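You operate a simulated robot arm through the tools that you are given. There is no shell and no other tool. Be economical: measure what you need, move in short steps, check, and stop when the job is done.

Carry out the task below with a simulated robot arm. There is one attempt and no reset: what you move stays moved.

Task
Swap the adapters: plug the black one into the blue socket, switch it on and set the dimmer to 3.
Fine: the other adapter goes in the free holder.

The check looks at the end state, three seconds after you hand in, the way a careful person would. Anything else that was tipped, shoved, dropped, spilled or broken makes it a failure.

Robot
A 7-joint arm with a two-finger parallel gripper, fixed in place. Base frame: the origin is at the foot of the arm, x ahead of it, y to its left, z up; the work surface is at about z = 715. Lengths are in mm, angles in degrees, forces in N, time in s.
Its first joint turns from -166.0 to 166.0 degrees. Payload 4.4 kg.
The tool frame sits at the grasp point between the pads (the TCP): z along the fingers, y along the line on which they close. The tips reach 23 mm beyond it. The gripper opens to 94 mm. The fingers are 38 mm wide and 10 mm thick; the gripper's body (54 by 96 mm) begins 39 mm behind the TCP.
Orientation is that of the tool frame in the base frame, as a unit quaternion [x, y, z, w]. With the fingers straight down and closing along the base's y, the tool's x points along the base's -x, its y along +y and its z along -z.

Tools
- The arm moves only by the tool jog_arm. Its argument "steps" is a list that holds one entry, the list of rows, each a list of 7 numbers: the turn, a rotation vector about the base's x, y, z in degrees, then the shift along the base's x, y, z in mm, then the closure, from 0 (fully open) to 1 (shut). In form: [[[rx, ry, rz, tx, ty, tz, gripper], ...]]. A call has 1 to 20 rows; each row shifts and turns the commanded pose from where the row before left it. Rows are played at 5 a second. More than 50 mm and 8.6 degrees between two rows, or a gripper value outside its range, and nothing of the call is played. Where a pose cannot be reached the arm comes as near as it can. A force on the tool above 40 N (or 10 N above the force at the start of the call, whichever is more), or a blocked arm, ends the call early, and 0.2 s more pass. The fingers move at their own pace (about 72 mm/s each) and stop on an object; they squeeze with about 40 N. The grip force told is the motor's: it shows also when the fingers shut on nothing. Time passes only in rows, and 0.2 s behind the last, so rows that do not move let the fingers close. It gives the time, the measured TCP pose, the force on the tool (base axes), the opening and the grip force at its end, in the units of the frame above (readings bear some noise).
- Cameras (640 x 400 px; columns grow to the right, rows downward): "scene" is fixed at [49.3, 652.1, 1471.8]; the picture's right is [-0.37, -0.93, 0.00], its down [-0.42, 0.17, -0.89] and it looks along [0.83, -0.33, -0.45] (base axes); focal length 357 px, centre (320, 200). "wrist" rides on the gripper at [-39, 0, -44] in the tool frame; the picture's right is [0.00, -1.00, 0.00], its down [0.97, 0.00, -0.24] and it looks along [0.24, 0.00, 0.97] (tool axes); focal length 218 px, centre (320, 200). There is no depth. A picture from a camera that has moved, and an enlarged one, comes with that camera's place and axes in the base frame and with its lens.
- grab_frame(camera): a new picture of that camera. It takes no simulated time.
- close_up(camera, box): a new picture of the part [left, top, right, bottom] of that camera's present view, enlarged. It takes no simulated time.
- finish_job(): hands the job in; it is judged then, once.

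Work in short steps. Places have to be worked out from the pictures, the camera data and where the tool is seen: move nearer, look again, correct. Check each grasp and each placing, and mend what went wrong. You have 120 turns and 64 pictures in all, those below and enlarged ones among them. Open the gripper and draw the arm clear of the work before you hand the job in, unless the task says otherwise; then end with one line.

The tools are called after "Emit:" as a command line: name --argument value ..., lists and objects as JSON in quotes. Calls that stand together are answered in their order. jog_arm: Moves the arm, as the interface text tells. Its arguments: {"type":"object","properties":{"steps":{"type":"array","items":{"type":"array","items":{"type":"array","items":{"type":"number"}}}}},"required":["steps"]} The other tools are called the same way: grab_frame (camera) takes a picture; close_up (camera, box) takes an enlarged picture of a part of a camera's view; finish_job () hands the job in.

At the start:

```text
t: 0.0
position: [739.7, 480.9, 1120.1]
tcp_rot: [0.0, 1.0, -0.001, 0.0]
wrist_force: [0.1, 0.3, -0.6]
finger_gap: 94.0
grasp_force: 0.0
```

scene: 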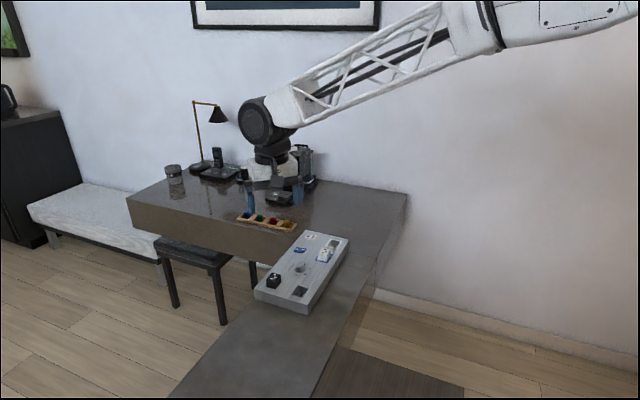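
wrist: 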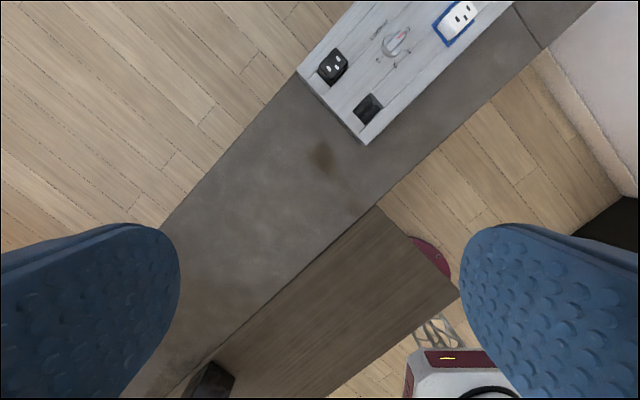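

I take a closer look at the panel from both cameras before moving.

Emit:
close_up --camera "scene" --box '[230, 200, 370, 325]'

Emit:
close_up --camera "wrist" --box '[280, 0, 540, 160]'

```text
3.20 times, centred on (300, 262) of scene
camera zoom: at [49.3, 652.1, 1471.8], right [-0.37, -0.93, 0.0], down [-0.42, 0.17, -0.89], along [0.83, -0.33, -0.45], focal length 1144 px, centre (384, 0)
```

zoom: 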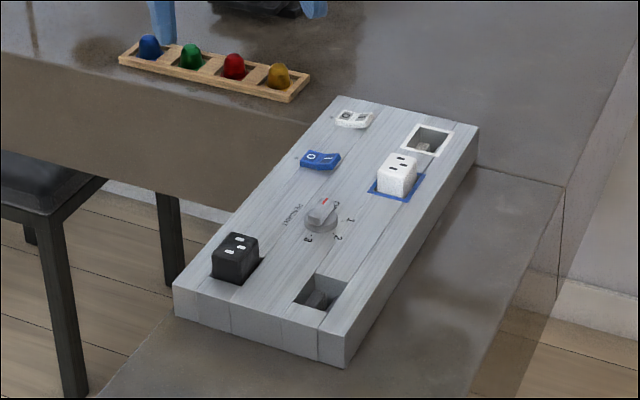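

```text
2.46 times, centred on (410, 80) of wrist
camera zoom: at [776.6, 480.5, 1164.4], right [0.0, -1.0, 0.0], down [-0.97, 0.0, 0.24], along [-0.24, 0.0, -0.97], focal length 537 px, centre (98, 495)
```

zoom: 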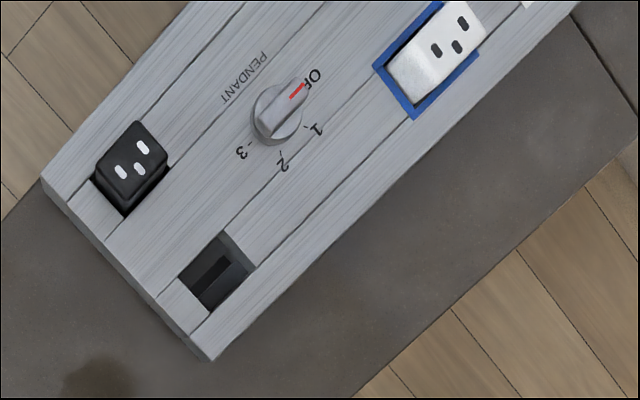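

The panel lies at about -45° in x-y: black adapter near (900,455), white near (955,270), free dark holder near (842,394). I move over it for a nearer view.

Emit:
jog_arm --steps '[[[0, 0, -7.5, 12, -20, -34, 0], [0, 0, -7.5, 12, -20, -34, 0], [0, 0, -7.5, 12, -20, -34, 0], [0, 0, -7.5, 12, -20, -34, 0], [0, 0, -7.5, 12, -20, -34, 0], [0, 0, -7.5, 0, 0, 0, 0]]]'

Emit:
grab_frame --camera "wrist"

```text
t: 1.4
position: [800.4, 380.1, 949.3]
tcp_rot: [0.384, 0.923, 0.0, 0.0]
wrist_force: [0.5, 0.7, 0.0]
finger_gap: 94.3
grasp_force: 0.1
```

```text
59 pictures are left
camera wrist: at [825.6, 352.5, 994.1], right [-0.71, -0.71, 0.0], down [-0.69, 0.69, 0.24], along [-0.17, 0.17, -0.97], focal length 218 px, centre (320, 200)
```

wrist: 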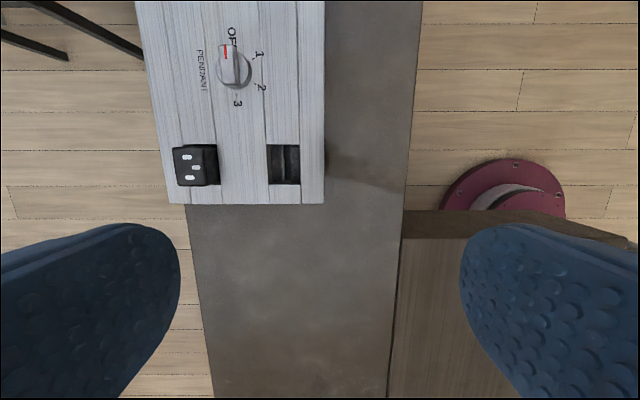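

View is aligned with the panel (long axis L = (.707,-.707)). I move along it to see the white adapter and blue socket, and test reach.

Emit:
jog_arm --steps '[[[0, 0, 0, 31.5, -19, -12.5, 0], [0, 0, 0, 31.5, -19, -12.5, 0], [0, 0, 0, 31.5, -19, -12.5, 0], [0, 0, 0, 31.5, -19, -12.5, 0]]]'

Emit:
grab_frame --camera "wrist"

```text
t: 2.4
position: [925.7, 304.8, 902.9]
tcp_rot: [0.382, 0.924, 0.001, 0.0]
wrist_force: [0.1, -0.6, 0.2]
finger_gap: 94.2
grasp_force: 0.1
```

```text
58 pictures are left
camera wrist: at [951.7, 276.6, 946.3], right [-0.71, -0.71, 0.0], down [-0.69, 0.69, 0.24], along [-0.17, 0.17, -0.97], focal length 218 px, centre (320, 200)
```

wrist: 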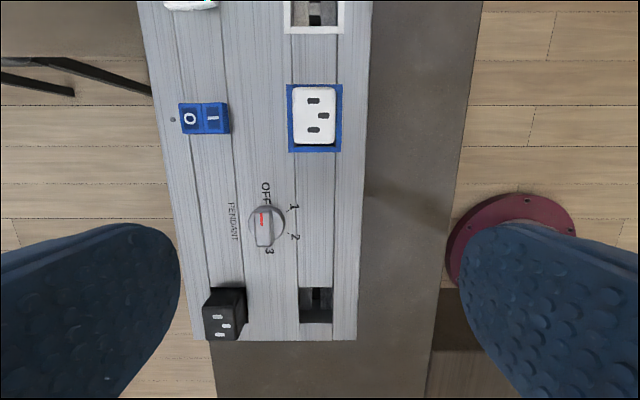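

Let me zoom to compare the adapters' slot patterns, holder shape, and sockets.

Emit:
close_up --camera "wrist" --box '[270, 0, 390, 160]'

Emit:
close_up --camera "wrist" --box '[180, 250, 380, 360]'

```text
2.50 times, centred on (330, 80) of wrist
camera zoom: at [951.7, 276.6, 946.3], right [-0.71, -0.71, 0.0], down [-0.69, 0.69, 0.24], along [-0.17, 0.17, -0.97], focal length 546 px, centre (295, 500)
```

zoom: 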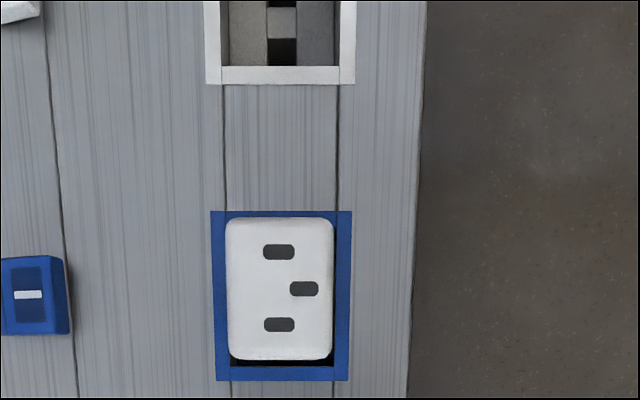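

```text
3.20 times, centred on (280, 305) of wrist
camera zoom: at [951.7, 276.6, 946.3], right [-0.71, -0.71, 0.0], down [-0.69, 0.69, 0.24], along [-0.17, 0.17, -0.97], focal length 698 px, centre (448, -136)
```

zoom: 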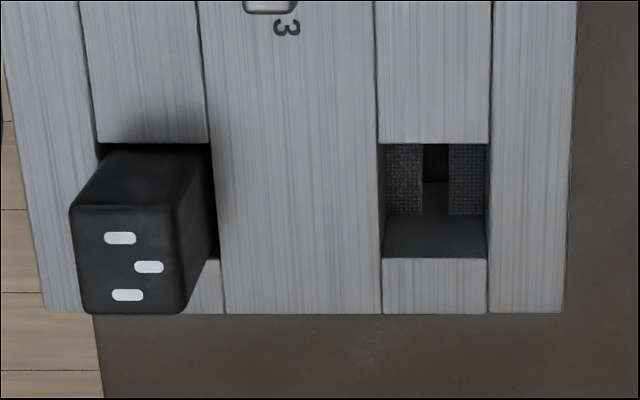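

Both adapters have the same orientation, so pure translation works. Panel top is about z=750; blue socket centre is about (L=499, W=873), free holder (L=314, W=873). I descend above the white adapter, checking reach on the way.

Emit:
jog_arm --steps '[[[0, 0, 0, 15, -13.5, -24, 0.3], [0, 0, 0, 15, -13.5, -24, 0.3], [0, 0, 0, 15, -14, -25, 0.3], [0, 0, 0, 0, 0, 0, 0.3]]]'

Emit:
grab_frame --camera "wrist"

Emit:
close_up --camera "scene" --box '[230, 180, 390, 320]'

```text
t: 3.4
position: [970.0, 263.0, 826.8]
tcp_rot: [0.382, 0.924, -0.001, 0.0]
wrist_force: [0.1, 0.4, -0.1]
finger_gap: 66.0
grasp_force: 0.0
```

```text
55 pictures are left
camera wrist: at [995.9, 234.7, 871.7], right [-0.71, -0.71, 0.0], down [-0.69, 0.69, 0.24], along [-0.17, 0.17, -0.97], focal length 218 px, centre (320, 200)
```

wrist: 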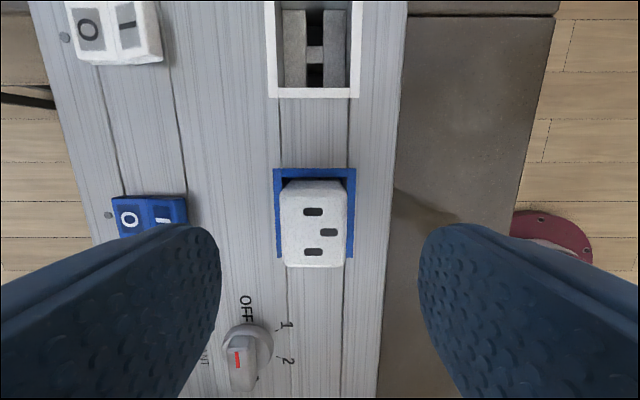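

```text
2.86 times, centred on (310, 250) of scene
camera zoom: at [49.3, 652.1, 1471.8], right [-0.37, -0.93, 0.0], down [-0.42, 0.17, -0.89], along [0.83, -0.33, -0.45], focal length 1021 px, centre (349, 57)
```

zoom: 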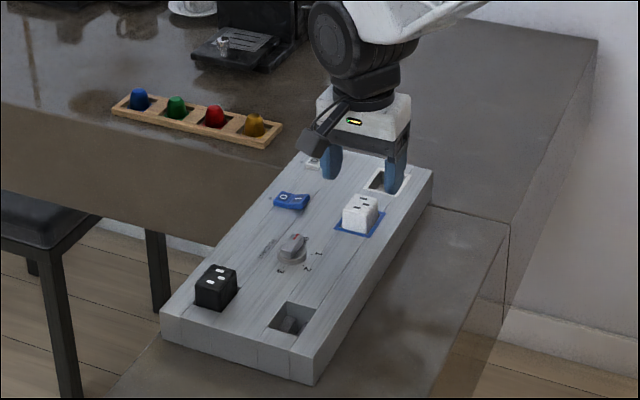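

TCP is at (L=500, W=872), right over the white adapter, whose top is at about z=776. I descend 46 mm (tips at about z=758) and close.

Emit:
jog_arm --steps '[[[0, 0, 0, 0, 0, -16, 0.3], [0, 0, 0, 0, 0, -15, 0.3], [0, 0, 0, 0, 0, -15, 0.3], [0, 0, 0, 0, 0, 0, 0.3]]]'

Emit:
grab_frame --camera "wrist"

Emit:
close_up --camera "scene" --box '[290, 190, 390, 280]'

```text
t: 4.4
position: [969.5, 263.5, 781.0]
tcp_rot: [0.383, 0.924, 0.0, -0.001]
wrist_force: [-0.6, -0.3, 0.2]
finger_gap: 65.8
grasp_force: 0.1
```

```text
53 pictures are left
camera wrist: at [996.1, 236.0, 825.4], right [-0.71, -0.71, 0.0], down [-0.69, 0.69, 0.24], along [-0.17, 0.17, -0.97], focal length 218 px, centre (320, 200)
```

wrist: 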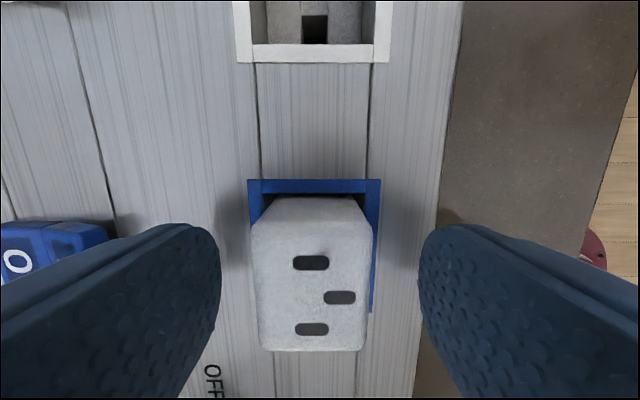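

```text
4.44 times, centred on (340, 235) of scene
camera zoom: at [49.3, 652.1, 1471.8], right [-0.37, -0.93, 0.0], down [-0.42, 0.17, -0.89], along [0.83, -0.33, -0.45], focal length 1588 px, centre (231, 44)
```

zoom: 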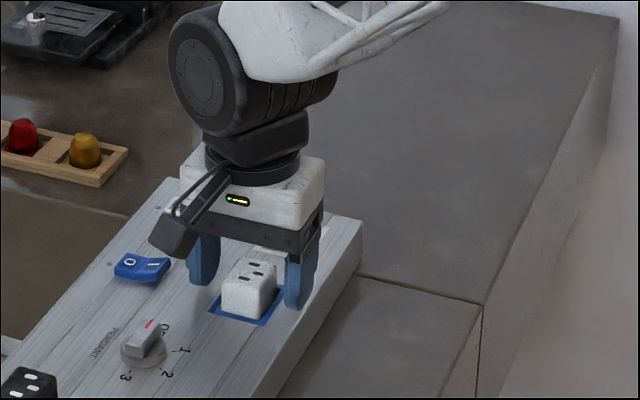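

The adapter sits about 1.5 mm toward +W of the finger midline; I shift by that and close.

Emit:
jog_arm --steps '[[[0, 0, 0, 1, 1, -2, 0.3], [0, 0, 0, 0, 0, 0, 1], [0, 0, 0, 0, 0, 0, 1], [0, 0, 0, 0, 0, 0, 1], [0, 0, 0, 0, 0, 0, 1]]]'

```text
t: 5.6
position: [971.4, 265.0, 779.0]
tcp_rot: [0.382, 0.924, 0.001, 0.0]
wrist_force: [0.1, 0.3, -0.1]
finger_gap: 31.3
grasp_force: 39.7
```

Gripped at 31 mm with little side force. I lift straight up.

Emit:
jog_arm --steps '[[[0, 0, 0, 0, 0, 5, 1], [0, 0, 0, 0, 0, 10, 1], [0, 0, 0, 0, 0, 15, 1], [0, 0, 0, 0, 0, 20, 1], [0, 0, 0, 0, 0, 25, 1], [0, 0, 0, 0, 0, 15, 1]]]'

Emit:
grab_frame --camera "wrist"

Emit:
close_up --camera "scene" --box '[260, 170, 390, 300]'

```text
t: 7.0
position: [971.4, 264.9, 869.7]
tcp_rot: [0.383, 0.924, 0.0, 0.0]
wrist_force: [-0.4, -0.6, -0.3]
finger_gap: 31.3
grasp_force: 39.8
```

```text
51 pictures are left
camera wrist: at [997.0, 236.9, 914.1], right [-0.71, -0.71, 0.0], down [-0.69, 0.69, 0.24], along [-0.17, 0.17, -0.97], focal length 218 px, centre (320, 200)
```

wrist: 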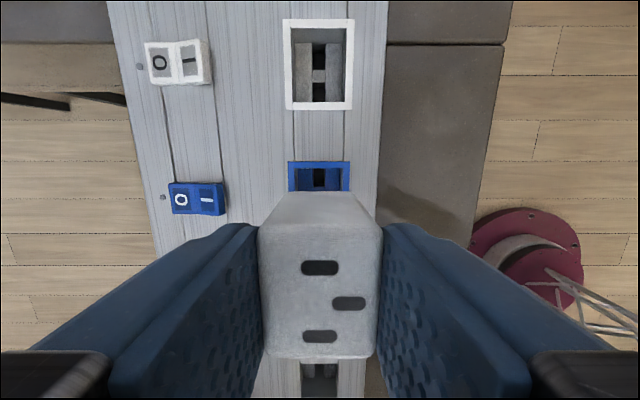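

```text
3.08 times, centred on (325, 235) of scene
camera zoom: at [49.3, 652.1, 1471.8], right [-0.37, -0.93, 0.0], down [-0.42, 0.17, -0.89], along [0.83, -0.33, -0.45], focal length 1100 px, centre (305, 92)
```

zoom: 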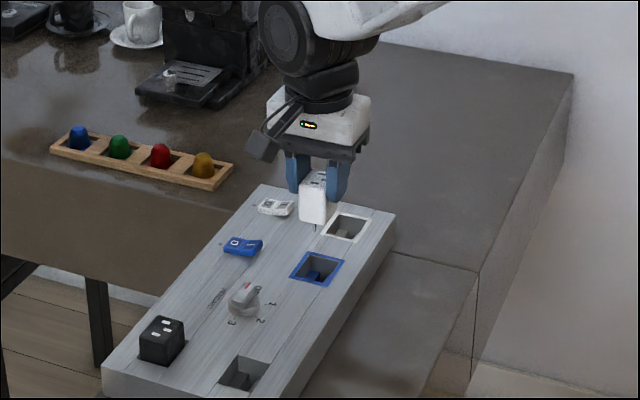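

The white adapter is out with a prong below. To calibrate, I back off 60 mm along -L to see the blue socket, then move 184 mm further to see the holder from the same relative pose.

Emit:
jog_arm --steps '[[[0, 0, 0, -21.2, 21.2, 0, 1], [0, 0, 0, -21.2, 21.2, 0, 1], [0, 0, 0, 0, 0, 0, 1]]]'

Emit:
close_up --camera "wrist" --box '[240, 80, 400, 200]'

Emit:
jog_arm --steps '[[[0, 0, 0, -32.5, 32.5, 0, 1], [0, 0, 0, -32.5, 32.5, 0, 1], [0, 0, 0, -32.5, 32.5, 0, 1], [0, 0, 0, -32.6, 32.6, 0, 1], [0, 0, 0, 0, 0, 0, 1]]]'

Emit:
close_up --camera "wrist" --box '[240, 80, 400, 200]'

```text
t: 7.8
position: [929.8, 307.8, 868.8]
tcp_rot: [0.383, 0.924, 0.001, 0.001]
wrist_force: [0.1, 1.4, -0.2]
finger_gap: 31.4
grasp_force: 39.8
```

```text
3.33 times, centred on (320, 140) of wrist
camera zoom: at [954.6, 278.6, 913.5], right [-0.71, -0.71, 0.0], down [-0.69, 0.69, 0.24], along [-0.17, 0.17, -0.97], focal length 728 px, centre (320, 400)
```

zoom: 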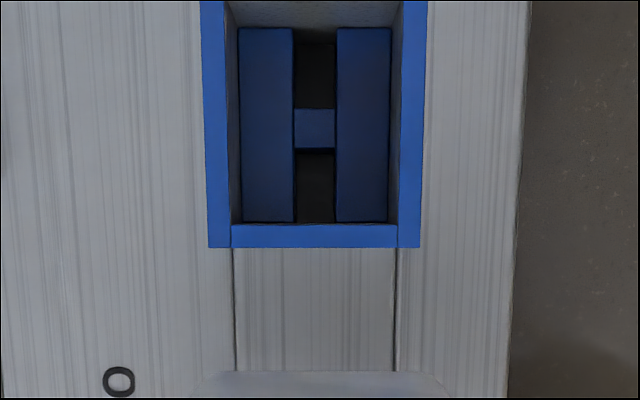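

```text
t: 9.0
position: [796.8, 436.6, 869.2]
tcp_rot: [0.383, 0.924, 0.0, 0.0]
wrist_force: [0.8, 0.1, -0.8]
finger_gap: 31.3
grasp_force: 40.4
```

```text
3.33 times, centred on (320, 140) of wrist
camera zoom: at [823.0, 408.8, 913.7], right [-0.71, -0.71, 0.0], down [-0.69, 0.69, 0.24], along [-0.17, 0.17, -0.97], focal length 728 px, centre (320, 400)
```

zoom: 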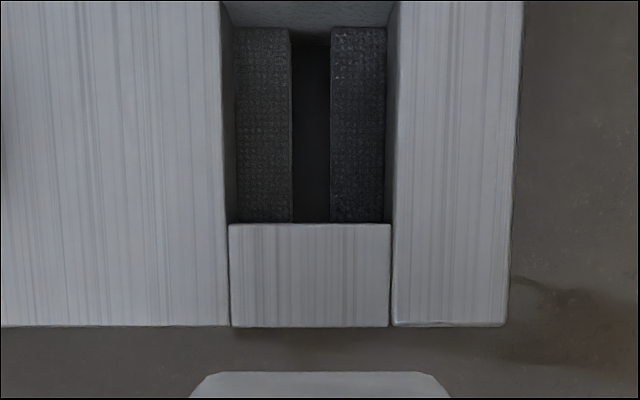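

The holder appears in exactly the same image row as the blue socket did, so the 184 mm offset is right; laterally it needs about +1 mm W. I move over the holder and lower partway.

Emit:
jog_arm --steps '[[[0, 0, 0, 21.5, -20.8, 0, 1], [0, 0, 0, 21.6, -20.9, 0, 1], [0, 0, 0, 0, 0, -15, 1], [0, 0, 0, 0, 0, -15, 1], [0, 0, 0, 0, 0, 0, 1]]]'

Emit:
grab_frame --camera "wrist"

Emit:
close_up --camera "scene" --box '[250, 220, 360, 320]'

```text
t: 10.2
position: [840.9, 394.8, 838.6]
tcp_rot: [0.383, 0.924, -0.001, 0.0]
wrist_force: [0.1, 0.0, -1.2]
finger_gap: 31.2
grasp_force: 40.1
```

```text
47 pictures are left
camera wrist: at [867.2, 367.0, 883.2], right [-0.71, -0.71, 0.0], down [-0.69, 0.69, 0.24], along [-0.17, 0.17, -0.97], focal length 218 px, centre (320, 200)
```

wrist: 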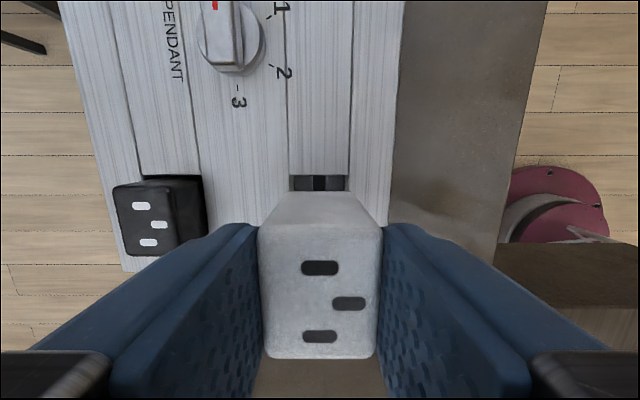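

```text
4.00 times, centred on (305, 270) of scene
camera zoom: at [49.3, 652.1, 1471.8], right [-0.37, -0.93, 0.0], down [-0.42, 0.17, -0.89], along [0.83, -0.33, -0.45], focal length 1430 px, centre (380, -80)
```

zoom: 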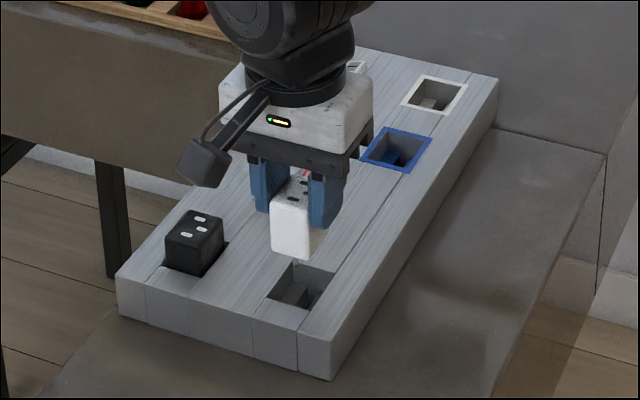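

Laterally the adapter is centred over the holder. I lower to just above the panel, then insert gently.

Emit:
jog_arm --steps '[[[0, 0, 0, 0, 0, -8, 1], [0, 0, 0, 0, 0, -8, 1], [0, 0, 0, 0, 0, -8, 1], [0, 0, 0, 0, 0, -8, 1], [0, 0, 0, 0, 0, -7, 1], [0, 0, 0, 0, 0, 0, 1]]]'

Emit:
close_up --camera "scene" --box '[250, 220, 360, 320]'

Emit:
close_up --camera "wrist" --box '[220, 100, 420, 240]'

```text
t: 11.6
position: [842.7, 395.0, 800.5]
tcp_rot: [0.383, 0.924, 0.0, 0.0]
wrist_force: [-0.1, -0.1, -0.6]
finger_gap: 31.2
grasp_force: 39.8
```

```text
4.00 times, centred on (305, 270) of scene
camera zoom: at [49.3, 652.1, 1471.8], right [-0.37, -0.93, 0.0], down [-0.42, 0.17, -0.89], along [0.83, -0.33, -0.45], focal length 1430 px, centre (380, -80)
```

zoom: 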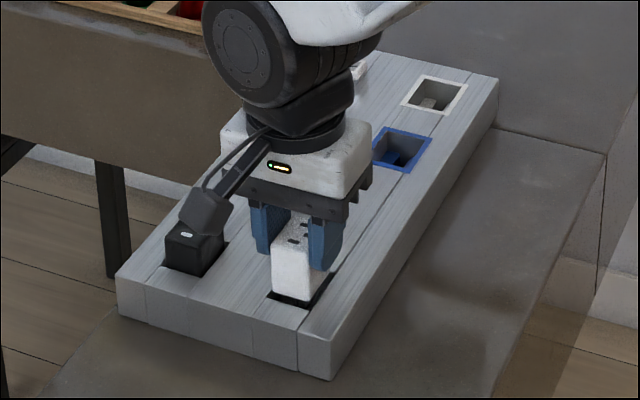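

```text
2.86 times, centred on (320, 170) of wrist
camera zoom: at [867.9, 367.6, 844.7], right [-0.71, -0.71, 0.0], down [-0.69, 0.69, 0.24], along [-0.17, 0.17, -0.97], focal length 624 px, centre (320, 286)
```

zoom: 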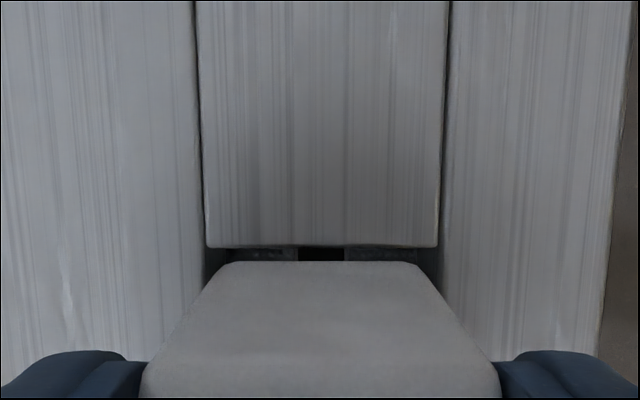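

No contact force and the body is lined up at the opening. I continue down the last 21 mm.

Emit:
jog_arm --steps '[[[0, 0, 0, 0, 0, -4, 1], [0, 0, 0, 0, 0, -4, 1], [0, 0, 0, 0, 0, -4, 1], [0, 0, 0, 0, 0, -4, 1], [0, 0, 0, 0, 0, -3, 1], [0, 0, 0, 0, 0, -2, 1], [0, 0, 0, 0, 0, 0, 1]]]'

Emit:
close_up --camera "scene" --box '[250, 220, 360, 320]'

```text
t: 13.2
position: [841.6, 395.7, 779.4]
tcp_rot: [0.382, 0.924, -0.001, 0.0]
wrist_force: [-0.8, 0.1, -0.4]
finger_gap: 31.2
grasp_force: 40.0
```

```text
4.00 times, centred on (305, 270) of scene
camera zoom: at [49.3, 652.1, 1471.8], right [-0.37, -0.93, 0.0], down [-0.42, 0.17, -0.89], along [0.83, -0.33, -0.45], focal length 1430 px, centre (380, -80)
```

zoom: 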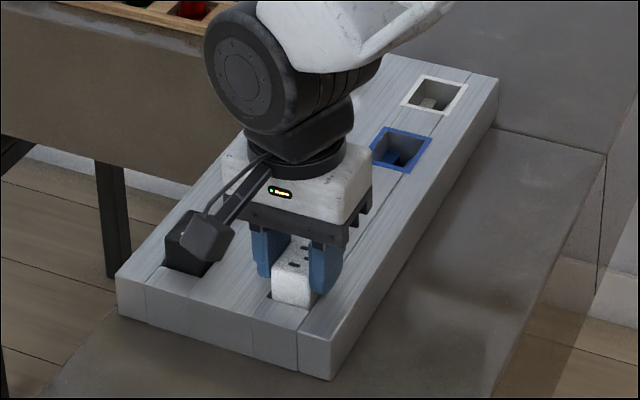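

At the seat height with no force; I press up to 2 mm more to feel the bottom, then release.

Emit:
jog_arm --steps '[[[0, 0, 0, 0, 0, -1, 1], [0, 0, 0, 0, 0, -1, 1], [0, 0, 0, 0, 0, 0, 1]]]'

```text
t: 14.0
position: [842.4, 396.2, 779.0]
tcp_rot: [0.382, 0.924, 0.001, 0.001]
wrist_force: [-5.4, -2.4, 24.1]
finger_gap: 31.1
grasp_force: 40.6
```

Bottom felt (24 N). I relieve the press, open, and retract.

Emit:
jog_arm --steps '[[[0, 0, 0, 0, 0, 2, 1], [0, 0, 0, 0, 0, 0, 0.4], [0, 0, 0, 0, 0, 0, 0.4], [0, 0, 0, 0, 0, 0, 0.4], [0, 0, 0, 0, 0, 20, 0.4], [0, 0, 0, 0, 0, 30, 0.4], [0, 0, 0, 0, 0, 40, 0.4]]]'

Emit:
grab_frame --camera "wrist"

Emit:
close_up --camera "scene" --box '[250, 220, 360, 320]'

```text
t: 15.6
position: [842.0, 395.3, 867.8]
tcp_rot: [0.383, 0.924, -0.001, -0.001]
wrist_force: [0.8, 0.0, -0.8]
finger_gap: 56.4
grasp_force: 0.1
```

```text
42 pictures are left
camera wrist: at [867.3, 368.1, 912.2], right [-0.71, -0.71, 0.0], down [-0.69, 0.69, 0.24], along [-0.17, 0.17, -0.97], focal length 218 px, centre (320, 200)
```

wrist: 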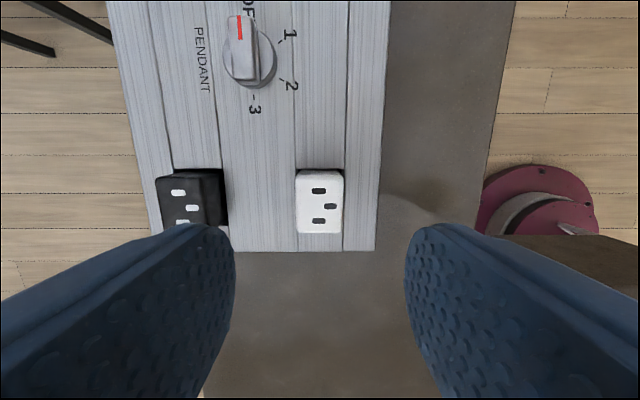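

```text
4.00 times, centred on (305, 270) of scene
camera zoom: at [49.3, 652.1, 1471.8], right [-0.37, -0.93, 0.0], down [-0.42, 0.17, -0.89], along [0.83, -0.33, -0.45], focal length 1430 px, centre (380, -80)
```

zoom: 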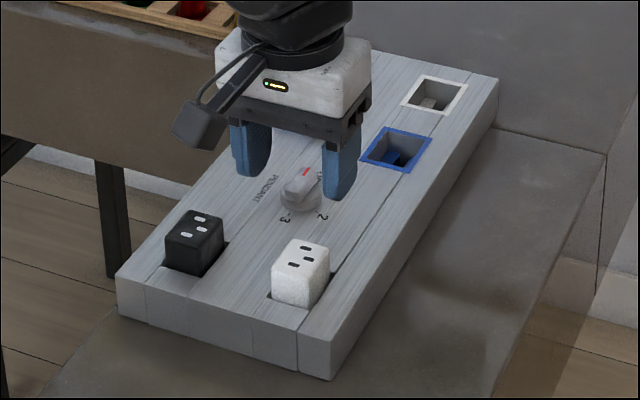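

White is seated flush like before. Black's centre is at about (L=315, W=962); I move over it.

Emit:
jog_arm --steps '[[[0, 0, 0, 20, 20, -5, 0.3], [0, 0, 0, 20, 20, -5, 0.3], [0, 0, 0, 21, 22, -10, 0.3], [0, 0, 0, 0, 0, -15, 0.3], [0, 0, 0, 0, 0, 0, 0.3]]]'

Emit:
grab_frame --camera "wrist"

```text
t: 16.8
position: [903.0, 457.2, 833.7]
tcp_rot: [0.384, 0.924, -0.001, 0.0]
wrist_force: [0.1, -0.1, 0.0]
finger_gap: 65.9
grasp_force: 0.0
```

```text
40 pictures are left
camera wrist: at [928.7, 430.3, 878.4], right [-0.71, -0.71, 0.0], down [-0.69, 0.69, 0.24], along [-0.17, 0.17, -0.97], focal length 218 px, centre (320, 200)
```

wrist: 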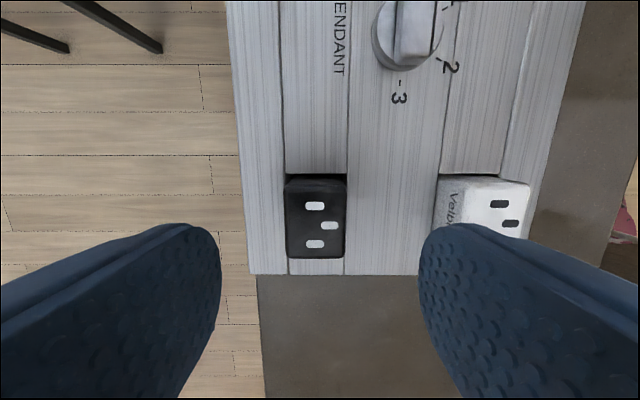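

Black is about 1.5 mm to +W of the midline. I correct and descend to the same grasp height, z=779.

Emit:
jog_arm --steps '[[[0, 0, 0, 1, 1, -18, 0.3], [0, 0, 0, 0, 0, -18, 0.3], [0, 0, 0, 0, 0, -18.7, 0.3], [0, 0, 0, 0, 0, 0, 0.3]]]'

Emit:
grab_frame --camera "wrist"

```text
t: 17.8
position: [903.7, 460.0, 777.9]
tcp_rot: [0.383, 0.924, 0.0, 0.0]
wrist_force: [0.3, -0.2, 0.4]
finger_gap: 65.8
grasp_force: 0.0
```

```text
39 pictures are left
camera wrist: at [929.9, 431.6, 823.1], right [-0.71, -0.71, 0.0], down [-0.69, 0.69, 0.24], along [-0.17, 0.17, -0.97], focal length 218 px, centre (320, 200)
```

wrist: 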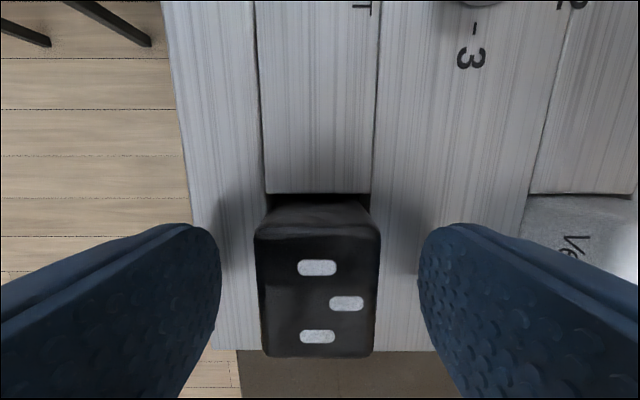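

Well centred (slots in the same image place as white when gripped). Close and lift.

Emit:
jog_arm --steps '[[[0, 0, 0, 0.4, 0.4, 0, 0.3], [0, 0, 0, 0, 0, 0, 1], [0, 0, 0, 0, 0, 0, 1], [0, 0, 0, 0, 0, 0, 1], [0, 0, 0, 0, 0, 0, 1]]]'

Emit:
jog_arm --steps '[[[0, 0, 0, 0, 0, 5, 1], [0, 0, 0, 0, 0, 10, 1], [0, 0, 0, 0, 0, 15, 1], [0, 0, 0, 0, 0, 20, 1], [0, 0, 0, 0, 0, 25, 1], [0, 0, 0, 0, 0, 15, 1], [0, 0, 0, 0, 0, 0, 1]]]'

Emit:
grab_frame --camera "wrist"

Emit:
close_up --camera "scene" --box '[230, 190, 360, 320]'

```text
t: 19.0
position: [904.9, 459.5, 778.7]
tcp_rot: [0.383, 0.924, 0.0, 0.0]
wrist_force: [-0.2, -0.1, 0.2]
finger_gap: 31.3
grasp_force: 40.1
```

```text
t: 20.6
position: [903.7, 460.9, 870.0]
tcp_rot: [0.383, 0.924, 0.0, 0.0]
wrist_force: [-0.7, -0.9, -1.3]
finger_gap: 31.2
grasp_force: 39.9
```

```text
38 pictures are left
camera wrist: at [930.3, 431.8, 914.1], right [-0.71, -0.71, 0.0], down [-0.69, 0.69, 0.24], along [-0.17, 0.17, -0.97], focal length 218 px, centre (320, 200)
```

wrist: 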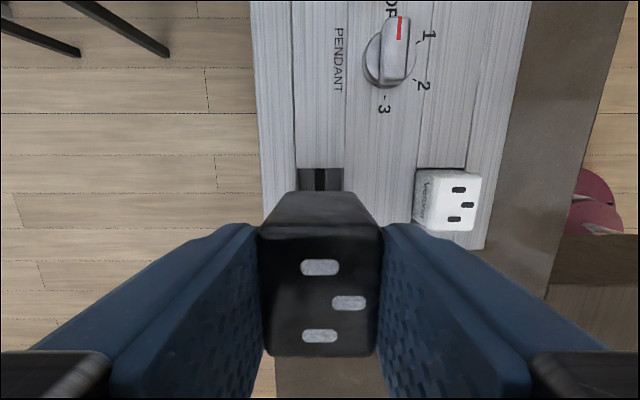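

```text
3.08 times, centred on (295, 255) of scene
camera zoom: at [49.3, 652.1, 1471.8], right [-0.37, -0.93, 0.0], down [-0.42, 0.17, -0.89], along [0.83, -0.33, -0.45], focal length 1100 px, centre (397, 31)
```

zoom: 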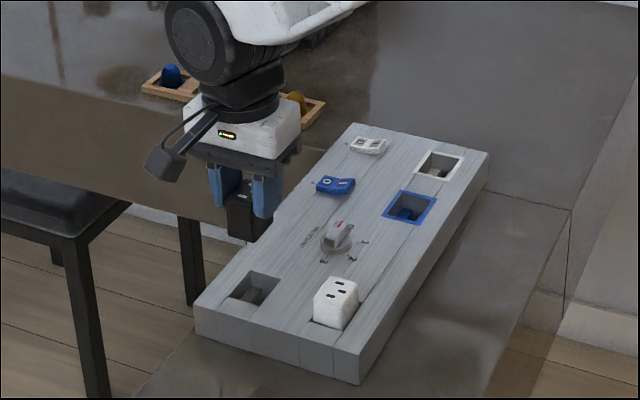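

Black is held in exactly the same relative pose as white was. I return to the 60-mm-short viewpoint of the blue socket and compare with the earlier picture.

Emit:
jog_arm --steps '[[[0, 0, 0, 6.15, -37.95, 0, 1], [0, 0, 0, 6.15, -37.95, 0, 1], [0, 0, 0, 6.15, -37.95, 0, 1], [0, 0, 0, 6.15, -37.95, 0, 1], [0, 0, 0, 0, 0, 0, 1]]]'

Emit:
close_up --camera "wrist" --box '[240, 80, 400, 200]'

```text
t: 21.8
position: [929.4, 305.6, 868.9]
tcp_rot: [0.383, 0.924, 0.001, 0.0]
wrist_force: [0.3, -0.6, -0.9]
finger_gap: 31.4
grasp_force: 40.0
```

```text
3.33 times, centred on (320, 140) of wrist
camera zoom: at [955.1, 278.6, 913.6], right [-0.71, -0.71, 0.0], down [-0.69, 0.69, 0.24], along [-0.17, 0.17, -0.97], focal length 728 px, centre (320, 400)
```

zoom: 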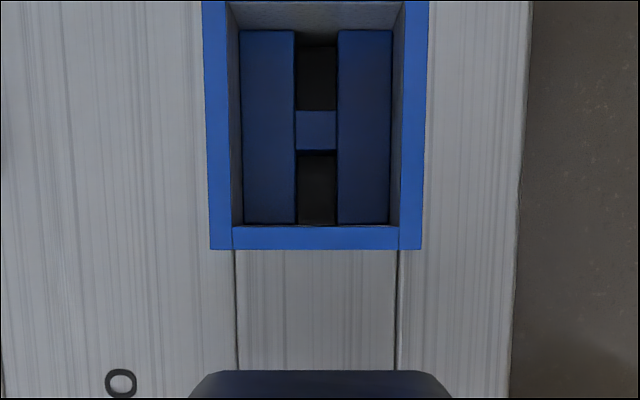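

The view matches within half a millimetre. I move the 60 mm over the socket (with a +0.7 mm W trim) and lower partway.

Emit:
jog_arm --steps '[[[0, 0, 0, 21.3, -20.9, 0, 1], [0, 0, 0, 21.4, -20.8, 0, 1], [0, 0, 0, 0, 0, -17, 1], [0, 0, 0, 0, 0, -17, 1], [0, 0, 0, 0, 0, -17, 1], [0, 0, 0, 0, 0, -17, 1], [0, 0, 0, 0, 0, 0, 1]]]'

Emit:
close_up --camera "wrist" --box '[220, 100, 420, 240]'

Emit:
close_up --camera "scene" --box '[270, 190, 380, 290]'

```text
t: 23.4
position: [971.7, 265.8, 801.7]
tcp_rot: [0.382, 0.924, 0.0, 0.0]
wrist_force: [-0.1, -0.4, -1.4]
finger_gap: 31.4
grasp_force: 39.8
```

```text
2.86 times, centred on (320, 170) of wrist
camera zoom: at [997.2, 237.2, 845.5], right [-0.71, -0.71, 0.0], down [-0.69, 0.69, 0.24], along [-0.17, 0.17, -0.97], focal length 624 px, centre (320, 286)
```

zoom: 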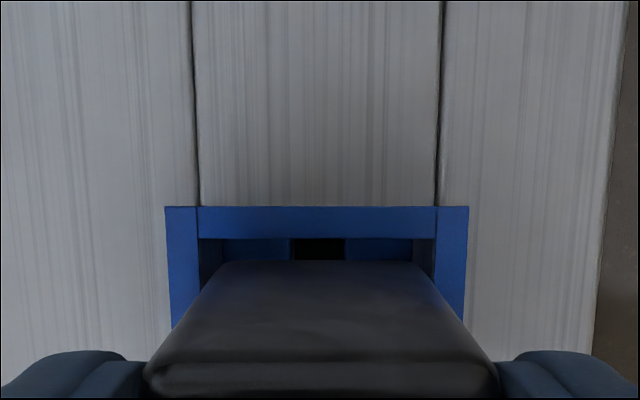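

```text
4.00 times, centred on (325, 240) of scene
camera zoom: at [49.3, 652.1, 1471.8], right [-0.37, -0.93, 0.0], down [-0.42, 0.17, -0.89], along [0.83, -0.33, -0.45], focal length 1430 px, centre (300, 40)
```

zoom: 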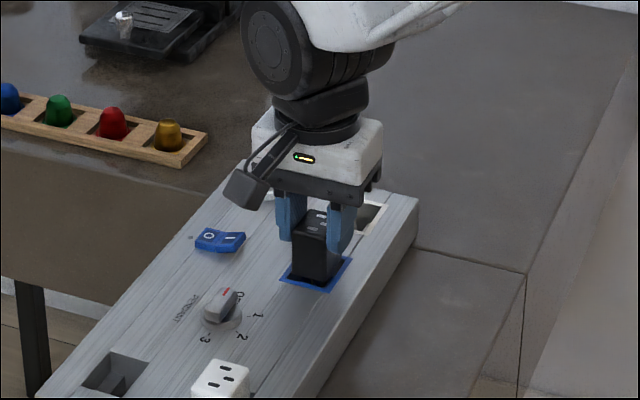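

Lined up within the opening. I insert the last ~21 mm gently.

Emit:
jog_arm --steps '[[[0, 0, 0, 0.2, -0.2, -4, 1], [0, 0, 0, 0, 0, -4, 1], [0, 0, 0, 0, 0, -4, 1], [0, 0, 0, 0, 0, -4, 1], [0, 0, 0, 0, 0, -3, 1], [0, 0, 0, 0, 0, -2, 1], [0, 0, 0, 0, 0, 0, 1]]]'

Emit:
close_up --camera "scene" --box '[270, 190, 380, 290]'

```text
t: 25.0
position: [972.2, 265.7, 779.4]
tcp_rot: [0.382, 0.924, 0.0, 0.001]
wrist_force: [-0.2, 0.0, -0.1]
finger_gap: 31.2
grasp_force: 39.8
```

```text
4.00 times, centred on (325, 240) of scene
camera zoom: at [49.3, 652.1, 1471.8], right [-0.37, -0.93, 0.0], down [-0.42, 0.17, -0.89], along [0.83, -0.33, -0.45], focal length 1430 px, centre (300, 40)
```

zoom: 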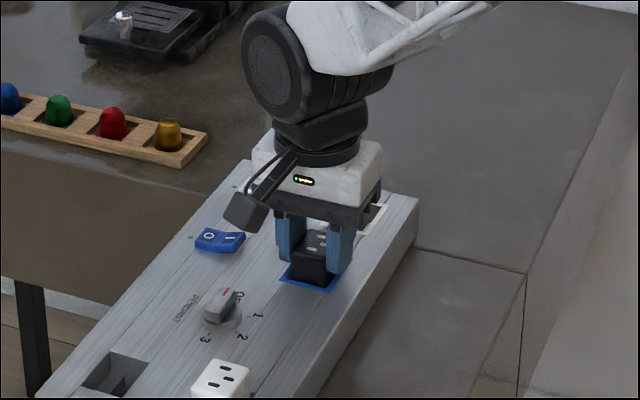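

It slid in without force. I press slightly to feel the bottom.

Emit:
jog_arm --steps '[[[0, 0, 0, 0, 0, -1, 1], [0, 0, 0, 0, 0, -1, 1], [0, 0, 0, 0, 0, 0, 1]]]'

```text
t: 25.8
position: [971.1, 266.1, 779.9]
tcp_rot: [0.383, 0.924, -0.001, 0.0]
wrist_force: [-0.8, -1.8, 6.1]
finger_gap: 31.5
grasp_force: 39.8
```

Emit:
jog_arm --steps '[[[0, 0, 0, 0, 0, -1, 1], [0, 0, 0, 0, 0, 0, 1]]]'

```text
t: 26.4
position: [971.5, 265.5, 778.8]
tcp_rot: [0.382, 0.924, 0.0, 0.001]
wrist_force: [-4.8, -3.4, 20.9]
finger_gap: 31.4
grasp_force: 39.7
```

The bottom is reached (21 N). I relieve, open and rise, then look.

Emit:
jog_arm --steps '[[[0, 0, 0, 0, 0, 2, 1], [0, 0, 0, 0, 0, 0, 0.4], [0, 0, 0, 0, 0, 0, 0.4], [0, 0, 0, 0, 0, 0, 0.4], [0, 0, 0, 0, 0, 20, 0.4], [0, 0, 0, 0, 0, 30, 0.4], [0, 0, 0, 0, 0, 40, 0.4], [0, 0, 0, -20, 20, 20, 0.4], [0, 0, 0, 0, 0, 0, 0.4]]]'

Emit:
grab_frame --camera "wrist"

Emit:
close_up --camera "scene" --box '[260, 190, 380, 310]'

```text
t: 28.4
position: [951.7, 285.1, 890.1]
tcp_rot: [0.383, 0.924, 0.0, 0.0]
wrist_force: [0.0, 0.7, 0.0]
finger_gap: 56.3
grasp_force: 0.1
```

```text
32 pictures are left
camera wrist: at [977.8, 257.1, 934.0], right [-0.71, -0.71, 0.0], down [-0.69, 0.69, 0.24], along [-0.17, 0.17, -0.97], focal length 218 px, centre (320, 200)
```

wrist: 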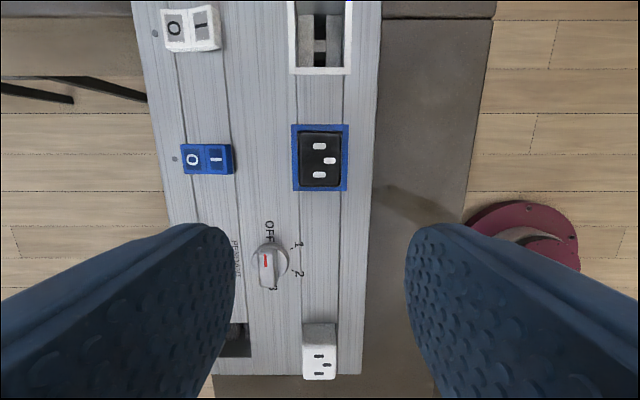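

```text
3.33 times, centred on (320, 250) of scene
camera zoom: at [49.3, 652.1, 1471.8], right [-0.37, -0.93, 0.0], down [-0.42, 0.17, -0.89], along [0.83, -0.33, -0.45], focal length 1191 px, centre (320, 33)
```

zoom: 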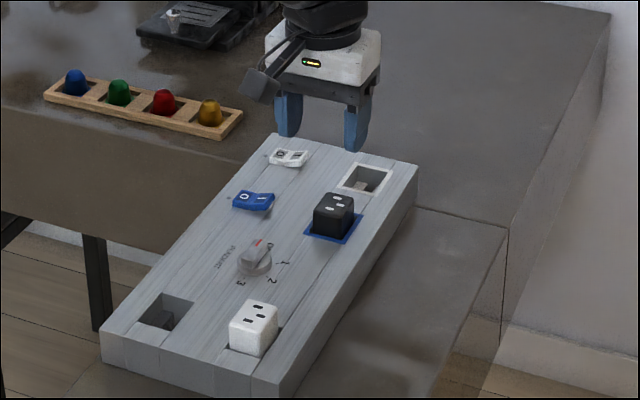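

Both adapters seated. Now I examine the blue rocker and dial closely.

Emit:
close_up --camera "wrist" --box '[160, 120, 260, 190]'

Emit:
close_up --camera "scene" --box '[285, 225, 345, 265]'

Emit:
close_up --camera "wrist" --box '[220, 210, 320, 300]'

```text
5.71 times, centred on (210, 155) of wrist
camera zoom: at [977.8, 257.1, 934.0], right [-0.71, -0.71, 0.0], down [-0.69, 0.69, 0.24], along [-0.17, 0.17, -0.97], focal length 1247 px, centre (949, 457)
```

zoom: 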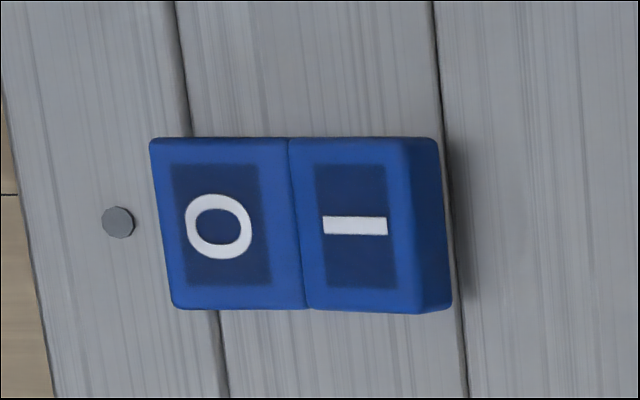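

```text
10.00 times, centred on (315, 245) of scene
camera zoom: at [49.3, 652.1, 1471.8], right [-0.37, -0.93, 0.0], down [-0.42, 0.17, -0.89], along [0.83, -0.33, -0.45], focal length 3574 px, centre (370, -250)
```

zoom: 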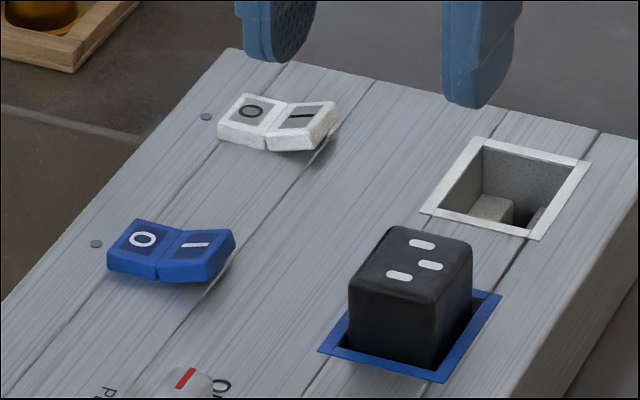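

```text
4.44 times, centred on (270, 255) of wrist
camera zoom: at [977.8, 257.1, 934.0], right [-0.71, -0.71, 0.0], down [-0.69, 0.69, 0.24], along [-0.17, 0.17, -0.97], focal length 970 px, centre (542, -44)
```

zoom: 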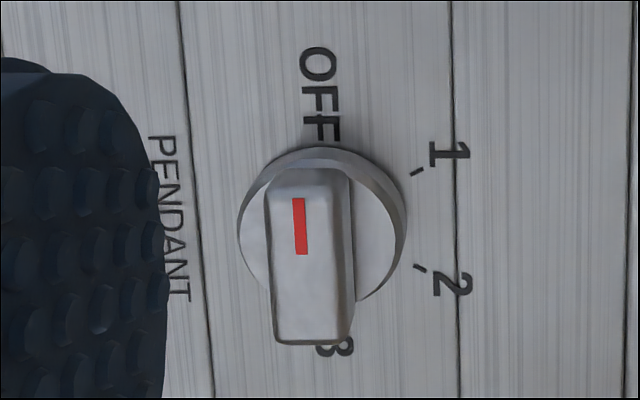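

The rocker's "I" end (toward -W) is raised, so it is off. I facet is at about (L=500, W=950) i.e. base (1023,316); that is far out, so I go above it with fingers closed to test the reach.

Emit:
jog_arm --steps '[[[0, 0, 0, 18, 8, -5, 1], [0, 0, 0, 18, 8, -5, 1], [0, 0, 0, 18, 8, -10, 1], [0, 0, 0, 17, 7.3, -20, 1], [0, 0, 0, 0, 0, 0, 1]]]'

Emit:
grab_frame --camera "wrist"

Emit:
close_up --camera "scene" --box '[260, 180, 380, 280]'

```text
t: 29.6
position: [1023.3, 316.7, 850.5]
tcp_rot: [0.382, 0.924, 0.001, 0.0]
wrist_force: [0.2, -0.7, 0.0]
finger_gap: 0.2
grasp_force: 39.7
```

```text
27 pictures are left
camera wrist: at [1048.9, 289.5, 893.7], right [-0.71, -0.71, 0.0], down [-0.69, 0.69, 0.24], along [-0.17, 0.17, -0.97], focal length 218 px, centre (320, 200)
```

wrist: 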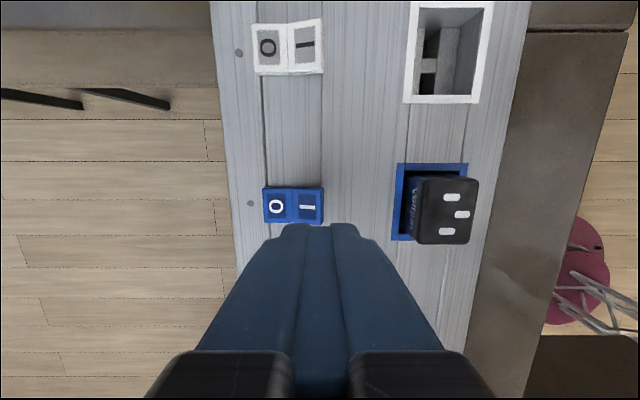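

```text
4.00 times, centred on (320, 230) of scene
camera zoom: at [49.3, 652.1, 1471.8], right [-0.37, -0.93, 0.0], down [-0.42, 0.17, -0.89], along [0.83, -0.33, -0.45], focal length 1430 px, centre (320, 80)
```

zoom: 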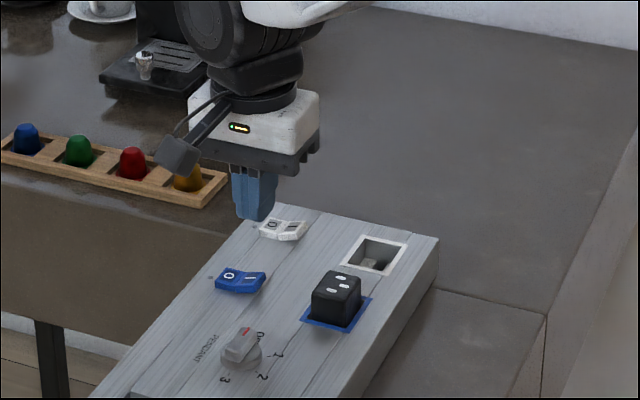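

Reachable; the I facet spans W≈945–964, fingertips will press at 937–957. I descend to near contact then press in small steps.

Emit:
jog_arm --steps '[[[0, 0, 0, 0, 0, -20, 1], [0, 0, 0, 0, 0, -20, 1], [0, 0, 0, 0, 0, -12, 1], [0, 0, 0, 0, 0, -4, 1], [0, 0, 0, 0, 0, -3, 1], [0, 0, 0, 0, 0, 0, 1]]]'

Emit:
close_up --camera "scene" --box '[280, 210, 350, 260]'

```text
t: 31.0
position: [1022.8, 316.9, 789.6]
tcp_rot: [0.382, 0.924, 0.0, 0.0]
wrist_force: [-0.6, 0.0, -0.7]
finger_gap: 0.0
grasp_force: 39.7
```

```text
8.00 times, centred on (315, 235) of scene
camera zoom: at [49.3, 652.1, 1471.8], right [-0.37, -0.93, 0.0], down [-0.42, 0.17, -0.89], along [0.83, -0.33, -0.45], focal length 2859 px, centre (360, -80)
```

zoom: 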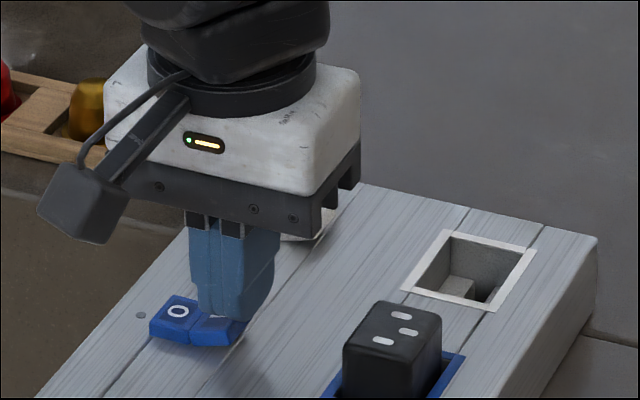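

Right above the I facet. Pressing in small steps.

Emit:
jog_arm --steps '[[[0, 0, 0, 0, 0, -2, 1], [0, 0, 0, 0, 0, -2, 1], [0, 0, 0, 0, 0, -2, 1], [0, 0, 0, 0, 0, -2, 1], [0, 0, 0, 0, 0, 0, 1]]]'

Emit:
close_up --camera "scene" --box '[280, 210, 350, 260]'

```text
t: 32.2
position: [1023.1, 316.5, 782.8]
tcp_rot: [0.382, 0.924, 0.0, 0.0]
wrist_force: [0.8, 0.6, 0.6]
finger_gap: 0.1
grasp_force: 40.0
```

```text
8.00 times, centred on (315, 235) of scene
camera zoom: at [49.3, 652.1, 1471.8], right [-0.37, -0.93, 0.0], down [-0.42, 0.17, -0.89], along [0.83, -0.33, -0.45], focal length 2859 px, centre (360, -80)
```

zoom: 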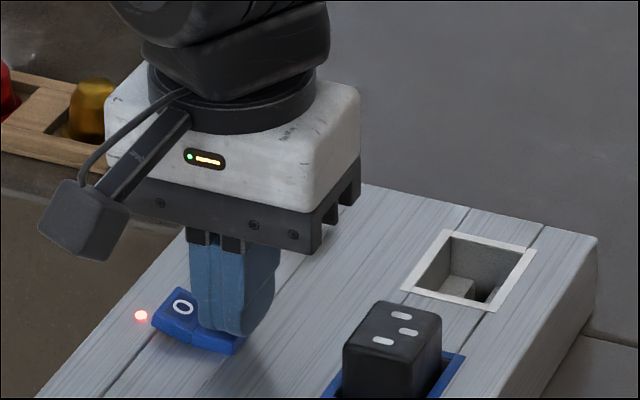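

The indicator lamp lit: switch is on. I retract, go above the dial (L=411, W=917 → base (939,358)), and open the fingers.

Emit:
jog_arm --steps '[[[0, 0, 0, 0, 0, 30, 1], [0, 0, 0, 0, 0, 45, 1], [0, 0, 0, -28, 13.7, 10, 0.5], [0, 0, 0, -28, 13.7, 5, 0.5], [0, 0, 0, -28, 13.7, 0, 0.5], [0, 0, 0, 0, 0, 0, 0.5]]]'

Emit:
grab_frame --camera "wrist"

Emit:
close_up --camera "scene" --box '[270, 220, 350, 280]'

```text
t: 33.6
position: [937.2, 355.8, 872.4]
tcp_rot: [0.383, 0.924, 0.001, 0.0]
wrist_force: [-0.2, 0.8, -0.6]
finger_gap: 47.0
grasp_force: 0.1
```

```text
23 pictures are left
camera wrist: at [964.0, 328.9, 916.2], right [-0.71, -0.71, 0.0], down [-0.69, 0.69, 0.24], along [-0.17, 0.17, -0.97], focal length 218 px, centre (320, 200)
```

wrist: 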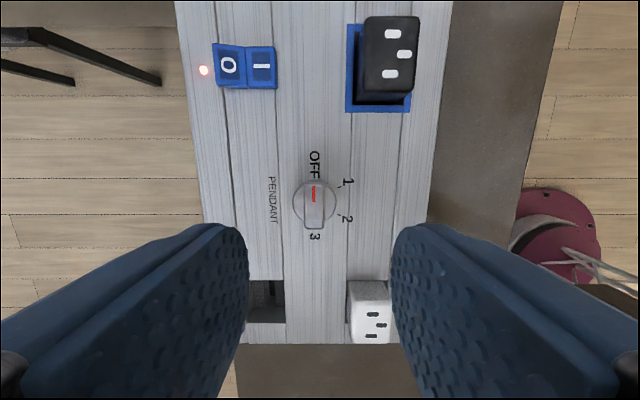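

```text
6.67 times, centred on (310, 250) of scene
camera zoom: at [49.3, 652.1, 1471.8], right [-0.37, -0.93, 0.0], down [-0.42, 0.17, -0.89], along [0.83, -0.33, -0.45], focal length 2383 px, centre (387, -133)
```

zoom: 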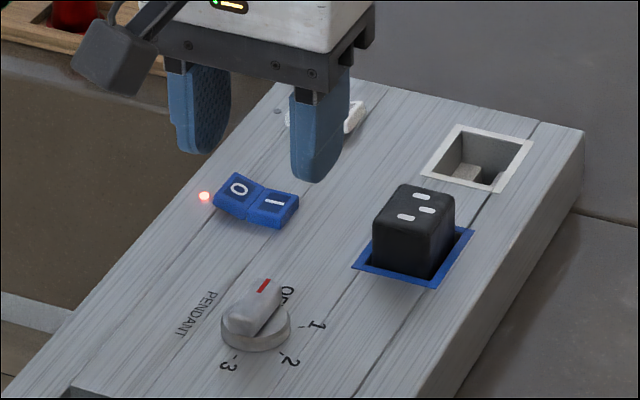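

Lamp stays lit. I zoom on the dial for centre and scale angles.

Emit:
close_up --camera "wrist" --box '[270, 145, 370, 245]'

```text
4.00 times, centred on (320, 195) of wrist
camera zoom: at [964.0, 328.9, 916.2], right [-0.71, -0.71, 0.0], down [-0.69, 0.69, 0.24], along [-0.17, 0.17, -0.97], focal length 873 px, centre (320, 220)
```

zoom: 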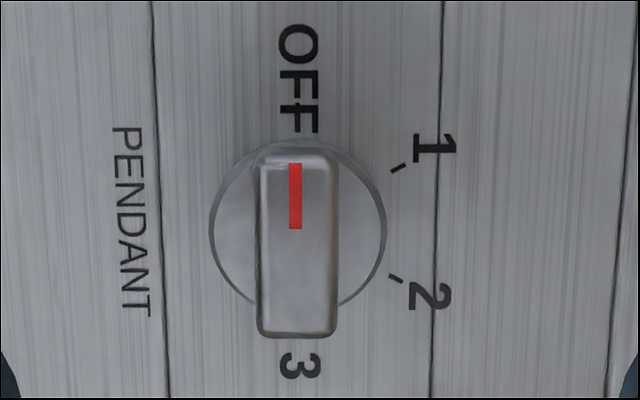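

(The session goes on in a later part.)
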